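You operate a simulated robot arm through the tools that you are given. There is no shell and no other tool. Be economical: measure what you need, move in short steps, check, and stop when the job is done.

You are at the controls of a simulated robot arm. One attempt, no reset.

TASK
Stand the white packet beside the blue cup. It goes on the side that lies toward x -0.7, y +0.7 (a direction in the base frame), with about 3 cm between them.

The check looks at the end state, three seconds after you hand in, the way a careful person would. Anything else that was tipped, shoved, dropped, spilled or broken makes it a failure.

THE ROBOT
A 7-joint arm with a two-finger parallel gripper, fixed in place. Base frame: the origin is at the foot of the arm, x ahead of it, y to its left, z up; the work surface is at about z = 0. Units: mm, degrees, N and s.
With the tool pointing down near the work surface it reaches from about 220 to 580 mm from the base axis. Its first joint turns from -66.0 to 66.0 degrees. Payload 2.5 kg.
Tool frame: the origin (TCP) lies between the finger pads and is the grasp point; the fingertips stand 23 mm ahead of it; z points along the fingers, y is the line along which they close. Largest opening 94 mm; finger width 38, thickness 10; the body of the gripper, 54 by 96 mm, starts 39 mm behind the TCP.
Orientation is that of the tool frame in the base frame, as a unit quaternion [x, y, z, w]. With the fingers straight down and closing along the base's y, the tool's x points along the base's -x, its y along +y and its z along -z.

THE INTERFACE
- The arm moves only by the tool arm_command. Its argument "targets" is a list of rows, each a list of 6 numbers: the shift along the tool's x, y, z in units of 30 mm (1.0 is 30 mm), then the turn, a rotation vector about the tool's x, y, z in units of 4 degrees (1.0 is 4 degrees). In form: [[x, y, z, rx, ry, rz], ...]. A call has 1 to 20 rows; each row shifts and turns the commanded pose from where the row before left it, along the tool's axes as they then stand. "gripper" is the opening, from 0 (shut) to 1 (fully open), set as the call begins (left out, the last holds). A call with a number of a shift or a turn outside -1 to 1 is refused whole. A row lasts 0.2 s, in which the tool goes at most 50 mm and 8.6 degrees; a call with a longer step from one row to the next is refused whole, and so is a gripper value outside its range. Where a pose cannot be reached the arm comes as near as it can. A force on the tool above 40 N (or 10 N above the force at the start of the call, whichever is more), or a blocked arm, ends the call early, and 0.2 s more pass. The fingers move at their own pace (about 108 mm/s each) and stop on an object; they squeeze with about 35 N. The grip force told is the motor's: it shows also when the fingers shut on nothing. Time passes only in rows, and 0.2 s behind the last, so rows that do not move let the fingers close. The reply holds the time, the measured pose of the TCP, the force on the tool along the base axes, the opening and the grip force, in the units named above and with some noise.
- Cameras (640 x 400 px; columns grow to the right, rows downward): "scene" is fixed at [118.3, -404.9, 546.6]; the picture's right is [0.83, -0.55, 0.00], its down [-0.30, -0.46, -0.83] and it looks along [0.46, 0.70, -0.55] (base axes); focal length 320 px, centre (320, 200). "wrist" rides on the gripper at [-39, 0, -44] in the tool frame; the picture's right is [0.00, -1.00, 0.00], its down [0.97, 0.00, -0.24] and it looks along [0.24, 0.00, 0.97] (tool axes); focal length 218 px, centre (320, 200).
- snapshot(camera): a new picture of that camera. The clock stands still meanwhile.
- pixel_to_xyz(camera, pixels): for up to 12 pixels [column, row] of the newest picture of that camera ("zoom" is the newest enlarged one), the place [x, y, z] in the base frame of the surface seen there, good to about 2 mm. The clock stands still meanwhile.
- zoom(camera, box): a new picture of the part [left, top, right, bottom] of that camera's present view, enlarged. The clock stands still meanwhile.
- close_job(): hands the job in; it is judged then, once.

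Work in short steps. Measure before you move; look again where a grasp or a placing could have gone wrong, and mend it. You have 60 turns and 22 pictures in all, those below and enlarged ones among them. Open the gripper and draw the arm clear of the work before you hand the job in, unless the task says otherwise; then end with one line.

The tools are called after "Request:" by a JSON object that holds its "api" and its "payload". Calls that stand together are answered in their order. arm_command: Moves the arm, as the interface text tells. Its arguments: {"type":"object","properties":{"targets":{"type":"array","items":{"type":"array","items":{"type":"number"}}},"gripper":{"type":"number"}},"required":["targets"]} The other tools are called the same way: snapshot (camera) takes a picture; pixel_to_xyz (camera, pixels) gives the place of the surface under pixels of a picture; zoom (camera, box) takes an enlarged picture of a part of a camera's view; close_job () hands the job in.

At the start:

```text
time: 0.0
tcp_pos: [360.7, -6.3, 256.0]
tcp_rot: [0.0, 1.0, 0.0, 0.0]
force: [0.2, 0.6, 1.3]
gripper_width: 94.0
grip_force: 0.1
```

scene: 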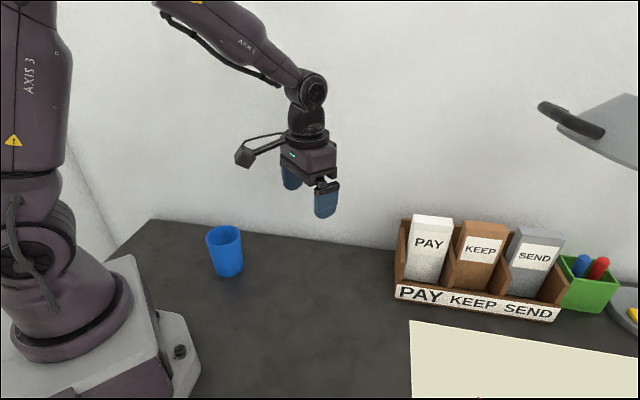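
wrist: 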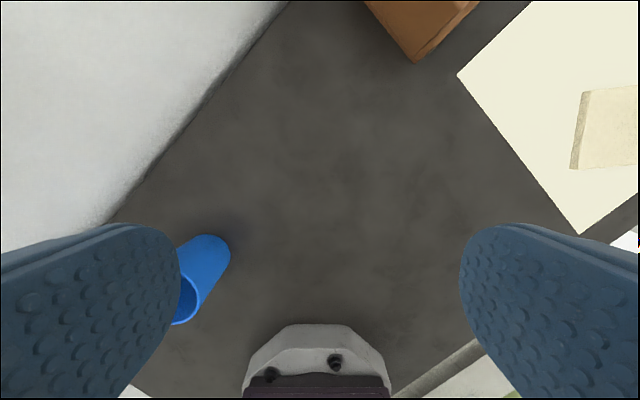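

The white PAY packet stands in the sorter at about (430,245) in the scene picture, and the blue cup is at (225,250). I'll zoom on the sorter and measure both objects.

Request:
{"api": "zoom", "payload": {"camera": "scene", "box": [380, 190, 620, 340]}}

Request:
{"api": "pixel_to_xyz", "payload": {"camera": "scene", "pixels": [[413, 216], [452, 220], [410, 229], [451, 234], [404, 276], [438, 282], [208, 235], [242, 235], [225, 229], [228, 274], [215, 268], [240, 268]]}}

```text
2.67 times, centred on (500, 265) of scene
```

zoom: 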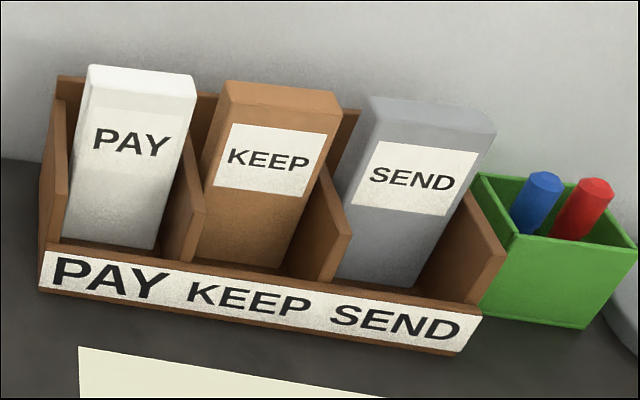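

```text
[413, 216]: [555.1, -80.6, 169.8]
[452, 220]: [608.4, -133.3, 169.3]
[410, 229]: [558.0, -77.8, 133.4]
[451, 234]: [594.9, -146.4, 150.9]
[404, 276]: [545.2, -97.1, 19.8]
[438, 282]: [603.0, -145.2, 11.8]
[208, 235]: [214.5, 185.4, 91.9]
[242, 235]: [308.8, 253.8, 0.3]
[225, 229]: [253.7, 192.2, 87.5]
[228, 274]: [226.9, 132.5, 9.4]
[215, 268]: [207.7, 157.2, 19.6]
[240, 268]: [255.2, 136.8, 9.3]
```

The packet stands upright between two dividers, rack running along about (0.7,-0.7). I need the exact top face corners, the compartment walls, and the cup rim.

Request:
{"api": "pixel_to_xyz", "payload": {"camera": "zoom", "pixels": [[92, 70], [188, 79], [186, 96], [86, 87], [140, 82], [84, 110], [180, 120], [70, 230], [150, 240], [60, 110], [200, 210], [70, 82]]}}

Request:
{"api": "zoom", "payload": {"camera": "scene", "box": [185, 215, 265, 285]}}

```text
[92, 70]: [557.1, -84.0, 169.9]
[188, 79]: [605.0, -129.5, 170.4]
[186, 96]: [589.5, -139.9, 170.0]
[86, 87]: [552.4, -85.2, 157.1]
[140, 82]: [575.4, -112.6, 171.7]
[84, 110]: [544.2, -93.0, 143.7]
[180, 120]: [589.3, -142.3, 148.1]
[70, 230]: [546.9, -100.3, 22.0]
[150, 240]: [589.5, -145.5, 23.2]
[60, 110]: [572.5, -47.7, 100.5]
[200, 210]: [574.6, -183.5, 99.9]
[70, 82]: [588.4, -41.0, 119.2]
```

```text
5.71 times, centred on (225, 250) of scene
```

zoom: 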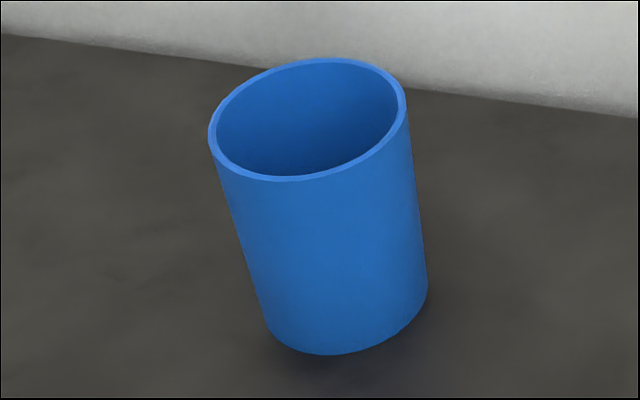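

The packet is about 70 wide and 20 thick, top at z≈170, with free space in front of and behind it. Now I'll measure the cup rim and base in this zoom, plus the wall.

Request:
{"api": "pixel_to_xyz", "payload": {"camera": "zoom", "pixels": [[213, 135], [401, 105], [318, 61], [285, 178], [230, 165], [385, 150], [395, 76], [230, 92], [335, 345], [275, 330], [420, 305], [340, 300]]}}

Request:
{"api": "pixel_to_xyz", "payload": {"camera": "scene", "pixels": [[160, 215], [155, 224], [140, 235], [190, 260], [200, 227], [250, 234], [120, 250], [390, 240], [452, 227], [462, 221], [480, 222], [420, 297]]}}

```text
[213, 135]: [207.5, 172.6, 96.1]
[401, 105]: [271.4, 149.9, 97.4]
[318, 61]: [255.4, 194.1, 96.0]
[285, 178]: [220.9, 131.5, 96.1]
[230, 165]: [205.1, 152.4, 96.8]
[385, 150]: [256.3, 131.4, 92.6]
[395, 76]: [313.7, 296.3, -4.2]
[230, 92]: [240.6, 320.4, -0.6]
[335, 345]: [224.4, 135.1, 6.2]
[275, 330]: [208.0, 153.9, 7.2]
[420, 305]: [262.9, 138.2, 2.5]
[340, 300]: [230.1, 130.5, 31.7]
```

```text
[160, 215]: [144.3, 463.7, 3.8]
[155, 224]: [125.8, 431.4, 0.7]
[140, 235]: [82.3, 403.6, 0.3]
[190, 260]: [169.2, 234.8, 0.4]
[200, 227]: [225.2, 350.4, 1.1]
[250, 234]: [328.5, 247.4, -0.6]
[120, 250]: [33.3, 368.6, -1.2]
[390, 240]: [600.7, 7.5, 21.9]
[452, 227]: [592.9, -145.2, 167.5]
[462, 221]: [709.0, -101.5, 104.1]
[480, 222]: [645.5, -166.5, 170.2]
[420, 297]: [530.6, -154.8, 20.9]
```

The cup's centre is about (239,162) with radius ≈34.5, and the wall is well clear. Before moving I check the lamp head at upper right and the rack's inner walls; the target for the packet centre is about (168,233).

Request:
{"api": "pixel_to_xyz", "payload": {"camera": "scene", "pixels": [[541, 106], [570, 125], [602, 138], [636, 180], [600, 95], [560, 118], [440, 285], [405, 222], [400, 250], [455, 262], [404, 286], [436, 240]]}}

Request:
{"api": "arm_command", "payload": {"targets": [[-0.5, 0, -0.3, 0, 0, 1], [-0.5, 0, -0.3, 0, 0, 1], [-0.5, 0, -0.3, 0, 0, 1], [-0.5, 0, 0, 0, 0, 1], [-0.5, 0, 0, 0, 0, 1], [-0.5, 0, 0, 0, 0, 1], [-0.5, 0, 0, 0, 0, 1], [0, 0, 0, 0, 0, 1], [0, 0, 0, 0, 0, 1], [0, 0, 0, 0, 0, 1], [0, 0, 0, 0, 0, 1], [0, 0, 0, 0, 0, 0.25], [0, 0, 0, 0, 0, 0]], "gripper": 1}}

```text
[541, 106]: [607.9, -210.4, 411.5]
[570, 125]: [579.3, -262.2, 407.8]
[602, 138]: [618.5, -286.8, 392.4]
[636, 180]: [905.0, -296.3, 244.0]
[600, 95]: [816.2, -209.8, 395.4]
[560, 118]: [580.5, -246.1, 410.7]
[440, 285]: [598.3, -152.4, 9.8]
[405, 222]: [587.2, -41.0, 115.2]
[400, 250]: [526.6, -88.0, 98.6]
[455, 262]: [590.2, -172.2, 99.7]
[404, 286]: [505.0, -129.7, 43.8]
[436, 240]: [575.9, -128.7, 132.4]
```

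```text
time: 2.8
tcp_pos: [462.6, -27.4, 282.2]
tcp_rot: [0.383, 0.924, 0.001, 0.0]
force: [-0.3, -0.2, -0.1]
gripper_width: 93.7
grip_force: 0.1
```

The yaw is right, with the tool's y along (0.707,0.707). The lamp handle (about 580,-250,410) is over 100 mm from my path, so I move above the packet at z≈225 and look.

Request:
{"api": "arm_command", "payload": {"targets": [[-0.75, 0.107, 0.3, 0, 0, 0], [-0.75, 0.107, 0.3, 0, 0, 0], [-0.75, 0.107, 0.3, 0, 0, 0], [-0.75, 0.107, 0.3, 0, 0, 0], [-0.75, 0.107, 0.3, 0, 0, 0], [-0.7, 0.107, 0.3, 0, 0, 0], [0, 0, 0, 0, 0, 0]]}}

Request:
{"api": "snapshot", "payload": {"camera": "wrist"}}

Request:
{"api": "snapshot", "payload": {"camera": "scene"}}

```text
time: 4.4
tcp_pos: [570.1, -109.2, 227.8]
tcp_rot: [0.383, 0.924, 0.0, 0.0]
force: [1.4, -1.0, 0.6]
gripper_width: 94.1
grip_force: 0.1
```

```text
17 pictures are left
```

wrist: 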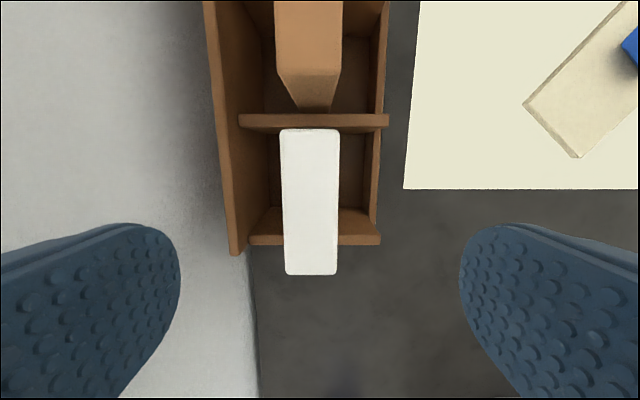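

```text
16 pictures are left
```

scene: 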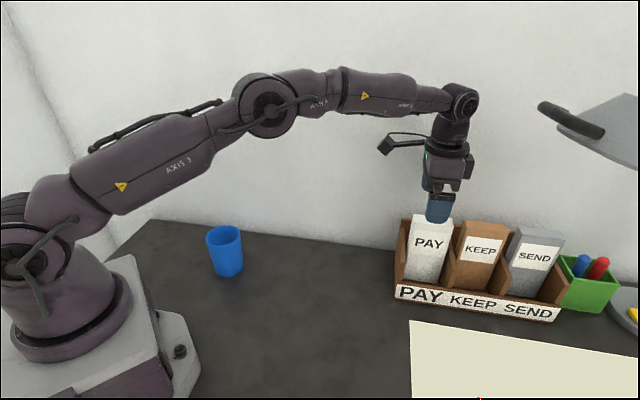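

In the wrist picture the packet top spans columns 281–339 and rows 128–275, nearly square to the fingers. I measure its corners and the dividers around it.

Request:
{"api": "pixel_to_xyz", "payload": {"camera": "wrist", "pixels": [[283, 133], [335, 133], [288, 270], [334, 270], [311, 200], [250, 122], [380, 122], [255, 240], [375, 238], [232, 200], [355, 165], [375, 190]]}}

```text
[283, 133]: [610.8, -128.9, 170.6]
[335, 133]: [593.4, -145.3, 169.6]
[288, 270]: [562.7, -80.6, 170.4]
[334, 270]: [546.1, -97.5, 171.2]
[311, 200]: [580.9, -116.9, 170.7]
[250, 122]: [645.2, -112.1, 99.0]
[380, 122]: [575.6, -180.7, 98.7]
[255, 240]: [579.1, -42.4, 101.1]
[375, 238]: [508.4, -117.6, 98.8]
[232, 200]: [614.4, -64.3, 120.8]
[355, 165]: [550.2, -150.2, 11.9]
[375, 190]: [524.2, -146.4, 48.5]
```

The packet top is centred at s=329, t=489 (along (0.7,0.7) and (0.7,-0.7)), about 25 x 70 mm. I narrow the fingers to about 61 mm so the rear one clears the back wall (z 120), centre up, and descend to z≈143.

Request:
{"api": "arm_command", "payload": {"targets": [[-0.15, 0.1, 0, 0, 0, 0], [0, 0, 0, 0, 0, 0], [0, 0, 0.5, 0, 0, 0], [0, 0, 0.5, 0, 0, 0], [0, 0, 0.5, 0, 0, 0], [0, 0, 0.5, 0, 0, 0], [0, 0, 0.5, 0, 0, 0], [0, 0, 0.33, 0, 0, 0], [0, 0, 0, 0, 0, 0]], "gripper": 0.65}}

Request:
{"api": "snapshot", "payload": {"camera": "wrist"}}

```text
time: 6.4
tcp_pos: [574.7, -108.8, 143.0]
tcp_rot: [0.382, 0.924, 0.0, 0.001]
force: [-0.2, -0.3, 0.0]
gripper_width: 61.2
grip_force: 0.0
```

```text
15 pictures are left
```

wrist: 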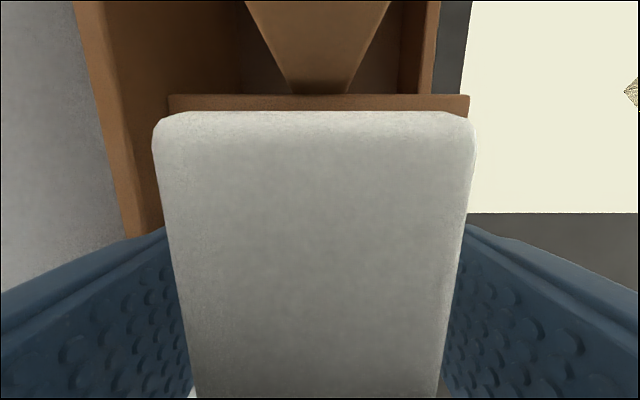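

The packet sits centred between the pads (s=329.4). I close the gripper.

Request:
{"api": "arm_command", "payload": {"targets": [[0, 0, 0, 0, 0, 0], [0, 0, 0, 0, 0, 0], [0, 0, 0, 0, 0, 0], [0, 0, 0, 0, 0, 0]], "gripper": 0}}

```text
time: 7.4
tcp_pos: [574.9, -110.2, 144.7]
tcp_rot: [0.383, 0.924, 0.0, 0.0]
force: [0.8, 0.3, 0.7]
gripper_width: 27.7
grip_force: 35.3
```

The packet is held at a width of 27.7 mm with 35 N. I lift it 15 mm slowly and read the force.

Request:
{"api": "arm_command", "payload": {"targets": [[0, 0, -0.15, 0, 0, 0], [0, 0, -0.15, 0, 0, 0], [0, 0, -0.2, 0, 0, 0], [0, 0, 0, 0, 0, 0]]}}

```text
time: 8.4
tcp_pos: [574.8, -110.3, 158.5]
tcp_rot: [0.382, 0.924, 0.0, 0.0]
force: [0.3, 0.4, -1.0]
gripper_width: 28.0
grip_force: 35.6
```

The packet is light (about 1–2 N) and coming up freely. I keep lifting straight, to about z 275, and check the hold.

Request:
{"api": "arm_command", "payload": {"targets": [[0, 0, -0.4, 0, 0, 0], [0, 0, -0.5, 0, 0, 0], [0, 0, -0.5, 0, 0, 0], [0, 0, -0.5, 0, 0, 0], [0, 0, -0.5, 0, 0, 0], [0, 0, -0.5, 0, 0, 0], [0, 0, -0.5, 0, 0, 0], [0, 0, -0.5, 0, 0, 0], [0, 0, 0, 0, 0, 0]]}}

Request:
{"api": "snapshot", "payload": {"camera": "scene"}}

```text
time: 10.4
tcp_pos: [574.8, -110.1, 275.9]
tcp_rot: [0.383, 0.924, 0.0, 0.001]
force: [0.8, -0.2, -1.2]
gripper_width: 27.6
grip_force: 34.4
```

```text
14 pictures are left
```

scene: 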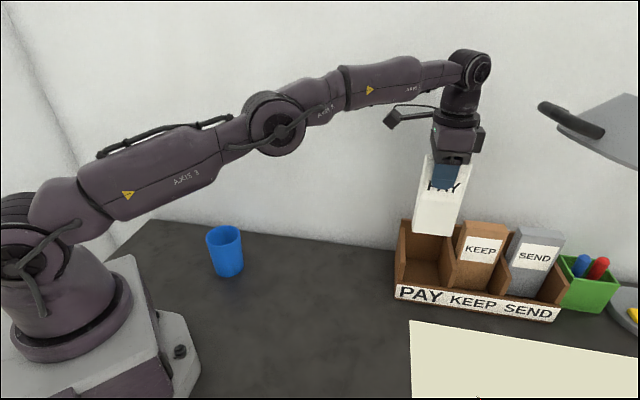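

The packet hangs straight and its bottom (≈z 139) is above everything. I carry it along (-0.7,+0.7) toward the cup's far side, a bit higher, in two parts.

Request:
{"api": "arm_command", "payload": {"targets": [[0.3, 0, -0.3, 0, 0, 0], [0.6, 0, -0.3, 0, 0, 0], [0.8, -0.1, -0.2, 0, 0, 0], [0.8, -0.2, 0, 0, 0, 0], [0.8, -0.2, 0, 0, 0, 0], [0.8, -0.2, 0, 0, 0, 0], [0.8, -0.2, 0, 0, 0, 0], [0.8, -0.2, 0, 0, 0, 0], [0.8, -0.2, 0, 0, 0, 0], [0.8, -0.2, 0, 0, 0, 0], [0.8, 0, 0, 0, 0, 0], [0.6, 0, 0, 0, 0, 0], [0.3, 0, 0, 0, 0, 0], [0, 0, 0, 0, 0, 0]]}}

```text
time: 13.4
tcp_pos: [351.4, 50.9, 300.1]
tcp_rot: [0.382, 0.924, -0.001, 0.001]
force: [-0.3, -0.6, -1.6]
gripper_width: 27.7
grip_force: 35.1
```

Tracking well: now s=284.5, t=212.5, so 263 mm remain along the tool's x. I carry on over the cup with about 65 mm clearance.

Request:
{"api": "arm_command", "payload": {"targets": [[0.3, 0, 0, 0, 0, 0], [0.6, 0, 0, 0, 0, 0], [0.75, 0, 0, 0, 0, 0], [0.75, 0, 0, 0, 0, 0], [0.75, 0, 0, 0, 0, 0], [0.75, 0, 0, 0, 0, 0], [0.75, 0, 0, 0, 0, 0], [0.75, 0, 0, 0, 0, 0], [0.75, 0, 0, 0, 0, 0], [0.75, 0, 0, 0, 0, 0], [0.75, 0, 0, 0, 0, 0], [0.6, 0, 0, 0, 0, 0], [0.4, 0, 0, 0, 0, 0], [0.13, -0.03, 0, 0, 0, 0], [0, 0, 0, 0, 0, 0]]}}

Request:
{"api": "snapshot", "payload": {"camera": "scene"}}

Request:
{"api": "snapshot", "payload": {"camera": "wrist"}}

```text
time: 16.6
tcp_pos: [164.8, 235.5, 299.1]
tcp_rot: [0.383, 0.924, 0.001, -0.001]
force: [1.0, 0.7, -0.6]
gripper_width: 27.6
grip_force: 35.0
```

```text
13 pictures are left
```

scene: 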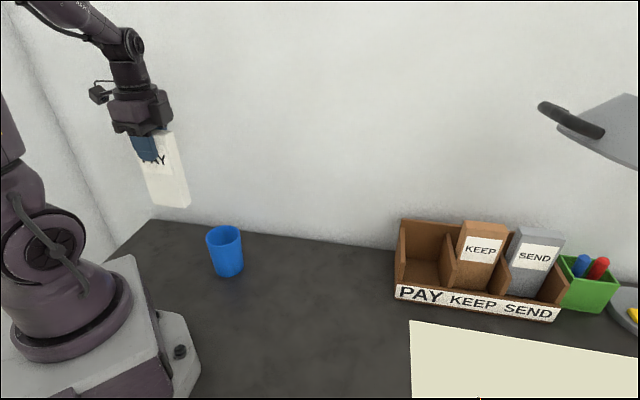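

```text
12 pictures are left
```

wrist: 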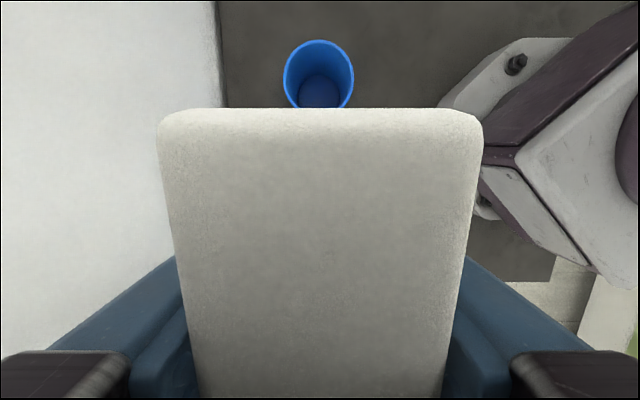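

The TCP is at s=283, t=-50 and the cup's rim centre lies at column ~319, so the alignment is good. I check the packet's cup-side edge and the arm's base plate for clearance before lowering.

Request:
{"api": "pixel_to_xyz", "payload": {"camera": "scene", "pixels": [[187, 203], [182, 206], [152, 204], [178, 170], [160, 312], [195, 355], [130, 258], [150, 203]]}}

Request:
{"api": "pixel_to_xyz", "payload": {"camera": "wrist", "pixels": [[319, 112], [480, 210], [545, 45], [450, 95], [320, 43], [286, 75], [352, 75]]}}

```text
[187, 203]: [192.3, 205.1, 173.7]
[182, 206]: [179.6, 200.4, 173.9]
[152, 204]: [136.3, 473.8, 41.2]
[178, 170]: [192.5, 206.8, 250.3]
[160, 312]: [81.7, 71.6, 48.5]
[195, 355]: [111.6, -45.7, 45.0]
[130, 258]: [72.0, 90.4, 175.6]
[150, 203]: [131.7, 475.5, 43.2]
```

```text
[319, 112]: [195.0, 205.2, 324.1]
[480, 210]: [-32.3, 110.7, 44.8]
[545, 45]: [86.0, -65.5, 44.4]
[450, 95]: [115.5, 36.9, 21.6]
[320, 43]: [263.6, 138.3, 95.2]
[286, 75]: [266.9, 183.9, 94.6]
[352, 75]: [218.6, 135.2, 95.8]
```

The predicted gap is about 29 mm and the base plate is well clear. I lower to TCP z≈148, stopping short of the table (bottom expected to touch at about z 134–137).

Request:
{"api": "arm_command", "payload": {"targets": [[0, 0, 0.3, 0, 0, 0], [0, 0, 0.5, 0, 0, 0], [0, 0, 0.5, 0, 0, 0], [0, 0, 0.5, 0, 0, 0], [0, 0, 0.5, 0, 0, 0], [0, 0, 0.5, 0, 0, 0], [0, 0, 0.5, 0, 0, 0], [0, 0, 0.5, 0, 0, 0], [0, 0, 0.5, 0, 0, 0], [0, 0, 0.4, 0, 0, 0], [0, 0, 0.3, 0, 0, 0], [0, 0, 0, 0, 0, 0]]}}

Request:
{"api": "zoom", "payload": {"camera": "scene", "box": [120, 150, 280, 290]}}

```text
time: 19.2
tcp_pos: [166.2, 235.3, 150.1]
tcp_rot: [0.383, 0.924, 0.0, 0.0]
force: [0.1, 0.1, -1.3]
gripper_width: 27.7
grip_force: 35.3
```

```text
2.86 times, centred on (200, 220) of scene
```

zoom: 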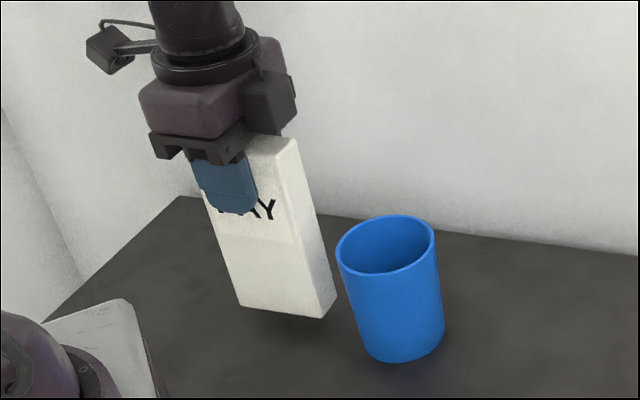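

The bottom edge hovers just above the table, shadow beneath it. I step down gently 2 mm per row and watch the vertical force.

Request:
{"api": "arm_command", "payload": {"targets": [[0, 0, 0.1, 0, 0, 0], [0, 0, 0.1, 0, 0, 0], [0, 0, 0.1, 0, 0, 0], [0, 0, 0, 0, 0, 0]]}}

Request:
{"api": "pixel_to_xyz", "payload": {"camera": "zoom", "pixels": [[242, 302], [318, 312], [332, 290], [280, 304]]}}

```text
time: 20.2
tcp_pos: [166.7, 236.8, 140.1]
tcp_rot: [0.383, 0.924, 0.0, 0.0]
force: [0.4, -0.1, -1.9]
gripper_width: 27.6
grip_force: 35.1
```

```text
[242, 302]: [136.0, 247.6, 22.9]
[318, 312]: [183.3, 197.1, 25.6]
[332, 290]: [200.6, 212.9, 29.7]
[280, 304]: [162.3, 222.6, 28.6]
```

No contact yet at z≈140; the bottom is roughly 6–12 mm above the table. I keep stepping down about 1.2 mm per row.

Request:
{"api": "arm_command", "payload": {"targets": [[0, 0, 0.04, 0, 0, 0], [0, 0, 0.04, 0, 0, 0], [0, 0, 0.04, 0, 0, 0], [0, 0, 0.04, 0, 0, 0], [0, 0, 0, 0, 0, 0]]}}

```text
time: 21.4
tcp_pos: [164.9, 235.2, 135.9]
tcp_rot: [0.383, 0.924, 0.0, 0.0]
force: [0.9, -0.6, -1.3]
gripper_width: 27.5
grip_force: 35.5
```

Still no contact (-1.3 N is just its weight), so I go on a few small steps.

Request:
{"api": "arm_command", "payload": {"targets": [[0, 0, 0.03, 0, 0, 0], [0, 0, 0.03, 0, 0, 0], [0, 0, 0, 0, 0, 0]]}}

Request:
{"api": "zoom", "payload": {"camera": "scene", "box": [165, 220, 245, 290]}}

```text
time: 22.2
tcp_pos: [165.9, 236.4, 134.0]
tcp_rot: [0.382, 0.924, 0.0, -0.001]
force: [-0.1, -0.4, -1.0]
gripper_width: 27.8
grip_force: 35.0
```

```text
5.71 times, centred on (205, 255) of scene
```

zoom: 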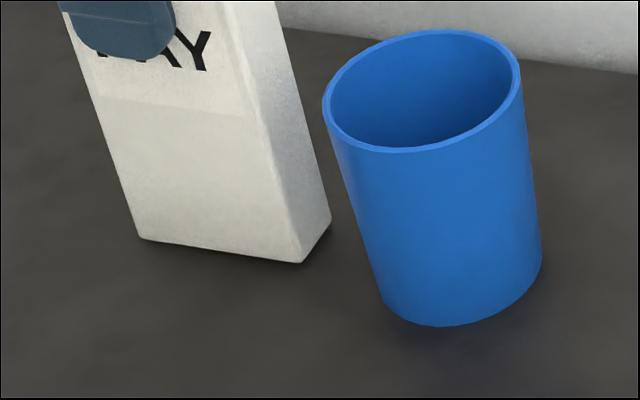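

Very near the table now, with just a thin shadow below the edge. I measure the bottom edge and step down a little more.

Request:
{"api": "pixel_to_xyz", "payload": {"camera": "zoom", "pixels": [[220, 248], [220, 253], [295, 260], [145, 236], [325, 222], [300, 225], [150, 225], [365, 240]]}}

Request:
{"api": "arm_command", "payload": {"targets": [[0, 0, 0.03, 0, 0, 0], [0, 0, 0.03, 0, 0, 0], [0, 0, 0, 0, 0, 0]]}}

```text
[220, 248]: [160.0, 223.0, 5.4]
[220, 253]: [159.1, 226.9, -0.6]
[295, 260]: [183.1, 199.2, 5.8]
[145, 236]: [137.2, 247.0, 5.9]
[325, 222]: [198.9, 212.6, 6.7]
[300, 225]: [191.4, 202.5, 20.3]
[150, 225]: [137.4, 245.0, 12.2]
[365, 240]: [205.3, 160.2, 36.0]
```

```text
time: 23.0
tcp_pos: [165.3, 235.4, 134.0]
tcp_rot: [0.382, 0.924, 0.0, 0.0]
force: [1.2, -0.3, 0.4]
gripper_width: 27.7
grip_force: 35.6
```

The force has swung to +0.4 N, so contact may be starting. I take one more small step to confirm.

Request:
{"api": "arm_command", "payload": {"targets": [[0, 0, 0.03, 0, 0, 0], [0, 0, 0.03, 0, 0, 0], [0, 0, 0, 0, 0, 0]]}}

```text
time: 23.8
tcp_pos: [166.7, 235.9, 131.4]
tcp_rot: [0.382, 0.924, 0.001, 0.0]
force: [-0.9, -6.6, 35.9]
gripper_width: 27.7
grip_force: 35.5
```

Firm contact now (36 N). I back off 1.2 mm to relieve the press and check the force before opening.

Request:
{"api": "arm_command", "payload": {"targets": [[0, 0, -0.03, 0, 0, 0], [0, 0, 0, 0, 0, 0]]}}

```text
time: 24.4
tcp_pos: [164.5, 236.0, 132.0]
tcp_rot: [0.384, 0.923, 0.001, 0.0]
force: [1.1, -6.1, 29.0]
gripper_width: 27.6
grip_force: 35.0
```

Request:
{"api": "arm_command", "payload": {"targets": [[0, 0, -0.02, 0, 0, 0], [0, 0, 0, 0, 0, 0]]}}

```text
time: 25.0
tcp_pos: [165.1, 235.8, 132.8]
tcp_rot: [0.383, 0.924, 0.0, 0.001]
force: [2.3, -1.4, 5.6]
gripper_width: 27.7
grip_force: 34.5
```

The push is down to about 6 N, so the packet rests on the table. I open the fingers partly (to 61 mm) without moving.

Request:
{"api": "arm_command", "payload": {"targets": [[0, 0, 0, 0, 0, 0], [0, 0, 0, 0, 0, 0], [0, 0, 0, 0, 0, 0]], "gripper": 0.65}}

Request:
{"api": "snapshot", "payload": {"camera": "wrist"}}

```text
time: 25.8
tcp_pos: [165.7, 236.8, 132.7]
tcp_rot: [0.383, 0.924, 0.001, 0.0]
force: [1.0, -0.4, -0.2]
gripper_width: 61.1
grip_force: 0.1
```

```text
9 pictures are left
```

wrist: 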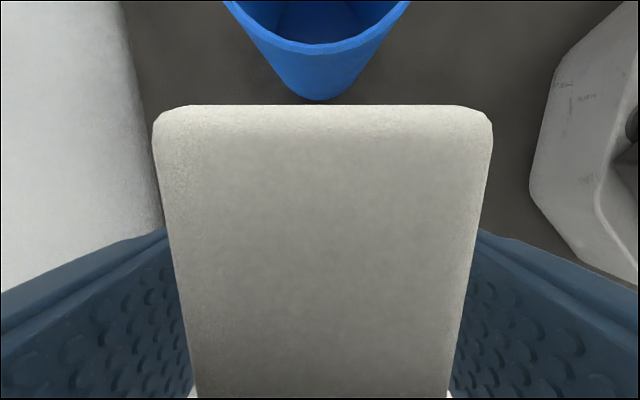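

The packet stands free and centred between the open fingers. I raise straight up about 130 mm, then look.

Request:
{"api": "arm_command", "payload": {"targets": [[0, 0, -0.2, 0, 0, 0], [0, 0, -0.4, 0, 0, 0], [0, 0, -0.5, 0, 0, 0], [0, 0, -0.6, 0, 0, 0], [0, 0, -0.6, 0, 0, 0], [0, 0, -0.6, 0, 0, 0], [0, 0, -0.6, 0, 0, 0], [0, 0, -0.6, 0, 0, 0], [0, 0, -0.4, 0, 0, 0], [0, 0, 0, 0, 0, 0]]}}

Request:
{"api": "snapshot", "payload": {"camera": "scene"}}

Request:
{"api": "zoom", "payload": {"camera": "scene", "box": [130, 170, 260, 290]}}

```text
time: 28.0
tcp_pos: [167.3, 235.5, 268.3]
tcp_rot: [0.382, 0.924, 0.0, 0.0]
force: [0.3, 0.0, 0.5]
gripper_width: 61.0
grip_force: 0.1
```

```text
8 pictures are left
```

scene: 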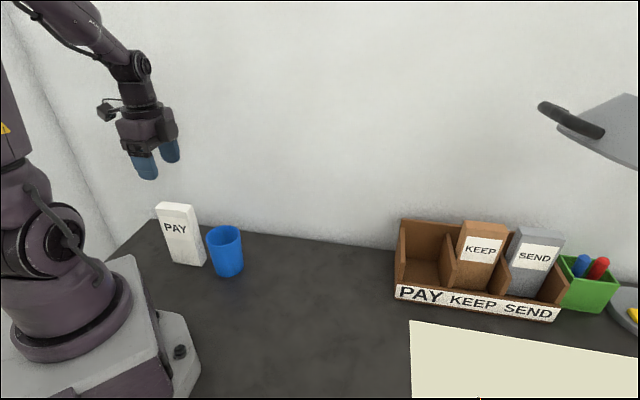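

```text
3.33 times, centred on (195, 230) of scene
```

zoom: 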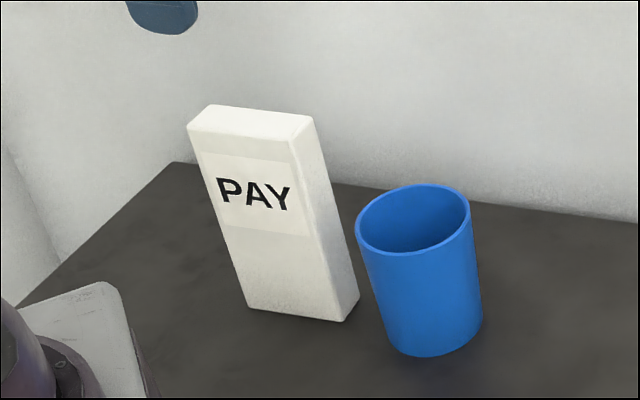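

The packet stands upright beside the cup and nothing else has moved. I verify the gap and uprightness by measurement.

Request:
{"api": "pixel_to_xyz", "payload": {"camera": "zoom", "pixels": [[308, 122], [340, 315], [356, 292], [318, 150], [250, 303], [195, 128], [360, 235], [465, 200], [410, 187], [395, 253]]}}

```text
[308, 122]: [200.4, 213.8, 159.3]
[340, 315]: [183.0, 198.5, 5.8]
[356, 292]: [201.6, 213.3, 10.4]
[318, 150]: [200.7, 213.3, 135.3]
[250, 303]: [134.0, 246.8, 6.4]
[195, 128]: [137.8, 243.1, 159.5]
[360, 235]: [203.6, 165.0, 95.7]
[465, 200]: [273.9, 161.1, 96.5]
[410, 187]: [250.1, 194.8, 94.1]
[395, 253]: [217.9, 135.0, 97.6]
```

The packet is vertical and the gap is about 29 mm on the right side. I draw the arm up and away, with fingertips well above everything.

Request:
{"api": "arm_command", "payload": {"targets": [[0, 0, -0.5, 0, 0, 0], [-0.3, 0, -0.5, 0, 0, 0], [-0.7, 0, 0, 0, 0, 0], [-0.8, 0, 0, 0, 0, 0], [-0.8, 0, 0, 0, 0, 0], [-0.8, 0, 0, 0, 0, 0], [-0.8, 0, 0, 0, 0, 0], [-0.8, 0, 0, 0, 0, 0], [-0.8, 0, 0, 0, 0, 0], [-0.4, 0, 0, 0, 0, 0], [0, 0, 0, 0, 0, 0]], "gripper": 1}}

Request:
{"api": "snapshot", "payload": {"camera": "scene"}}

```text
time: 30.4
tcp_pos: [297.5, 106.5, 296.4]
tcp_rot: [0.382, 0.924, 0.0, 0.001]
force: [0.6, -0.8, -0.4]
gripper_width: 94.0
grip_force: 0.0
```

```text
6 pictures are left
```

scene: 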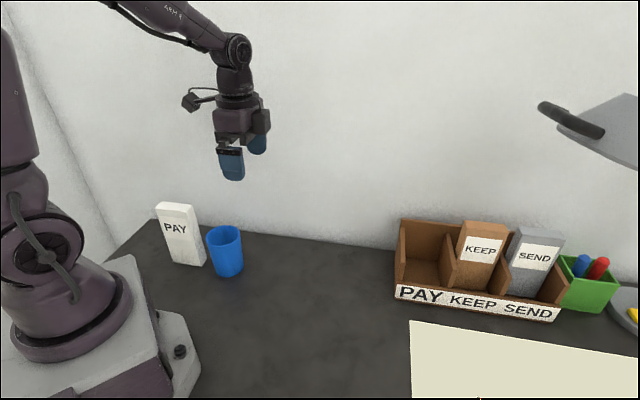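

The packet and cup both stand undisturbed, the gripper is open and the arm is clear, so I hand the job in.

Request:
{"api": "close_job", "payload": {}}

```text
The job is handed in.
```

The white packet stands upright beside the blue cup, on the side toward (-0.7, +0.7), with a measured gap of about 29 mm; nothing else in view was disturbed.
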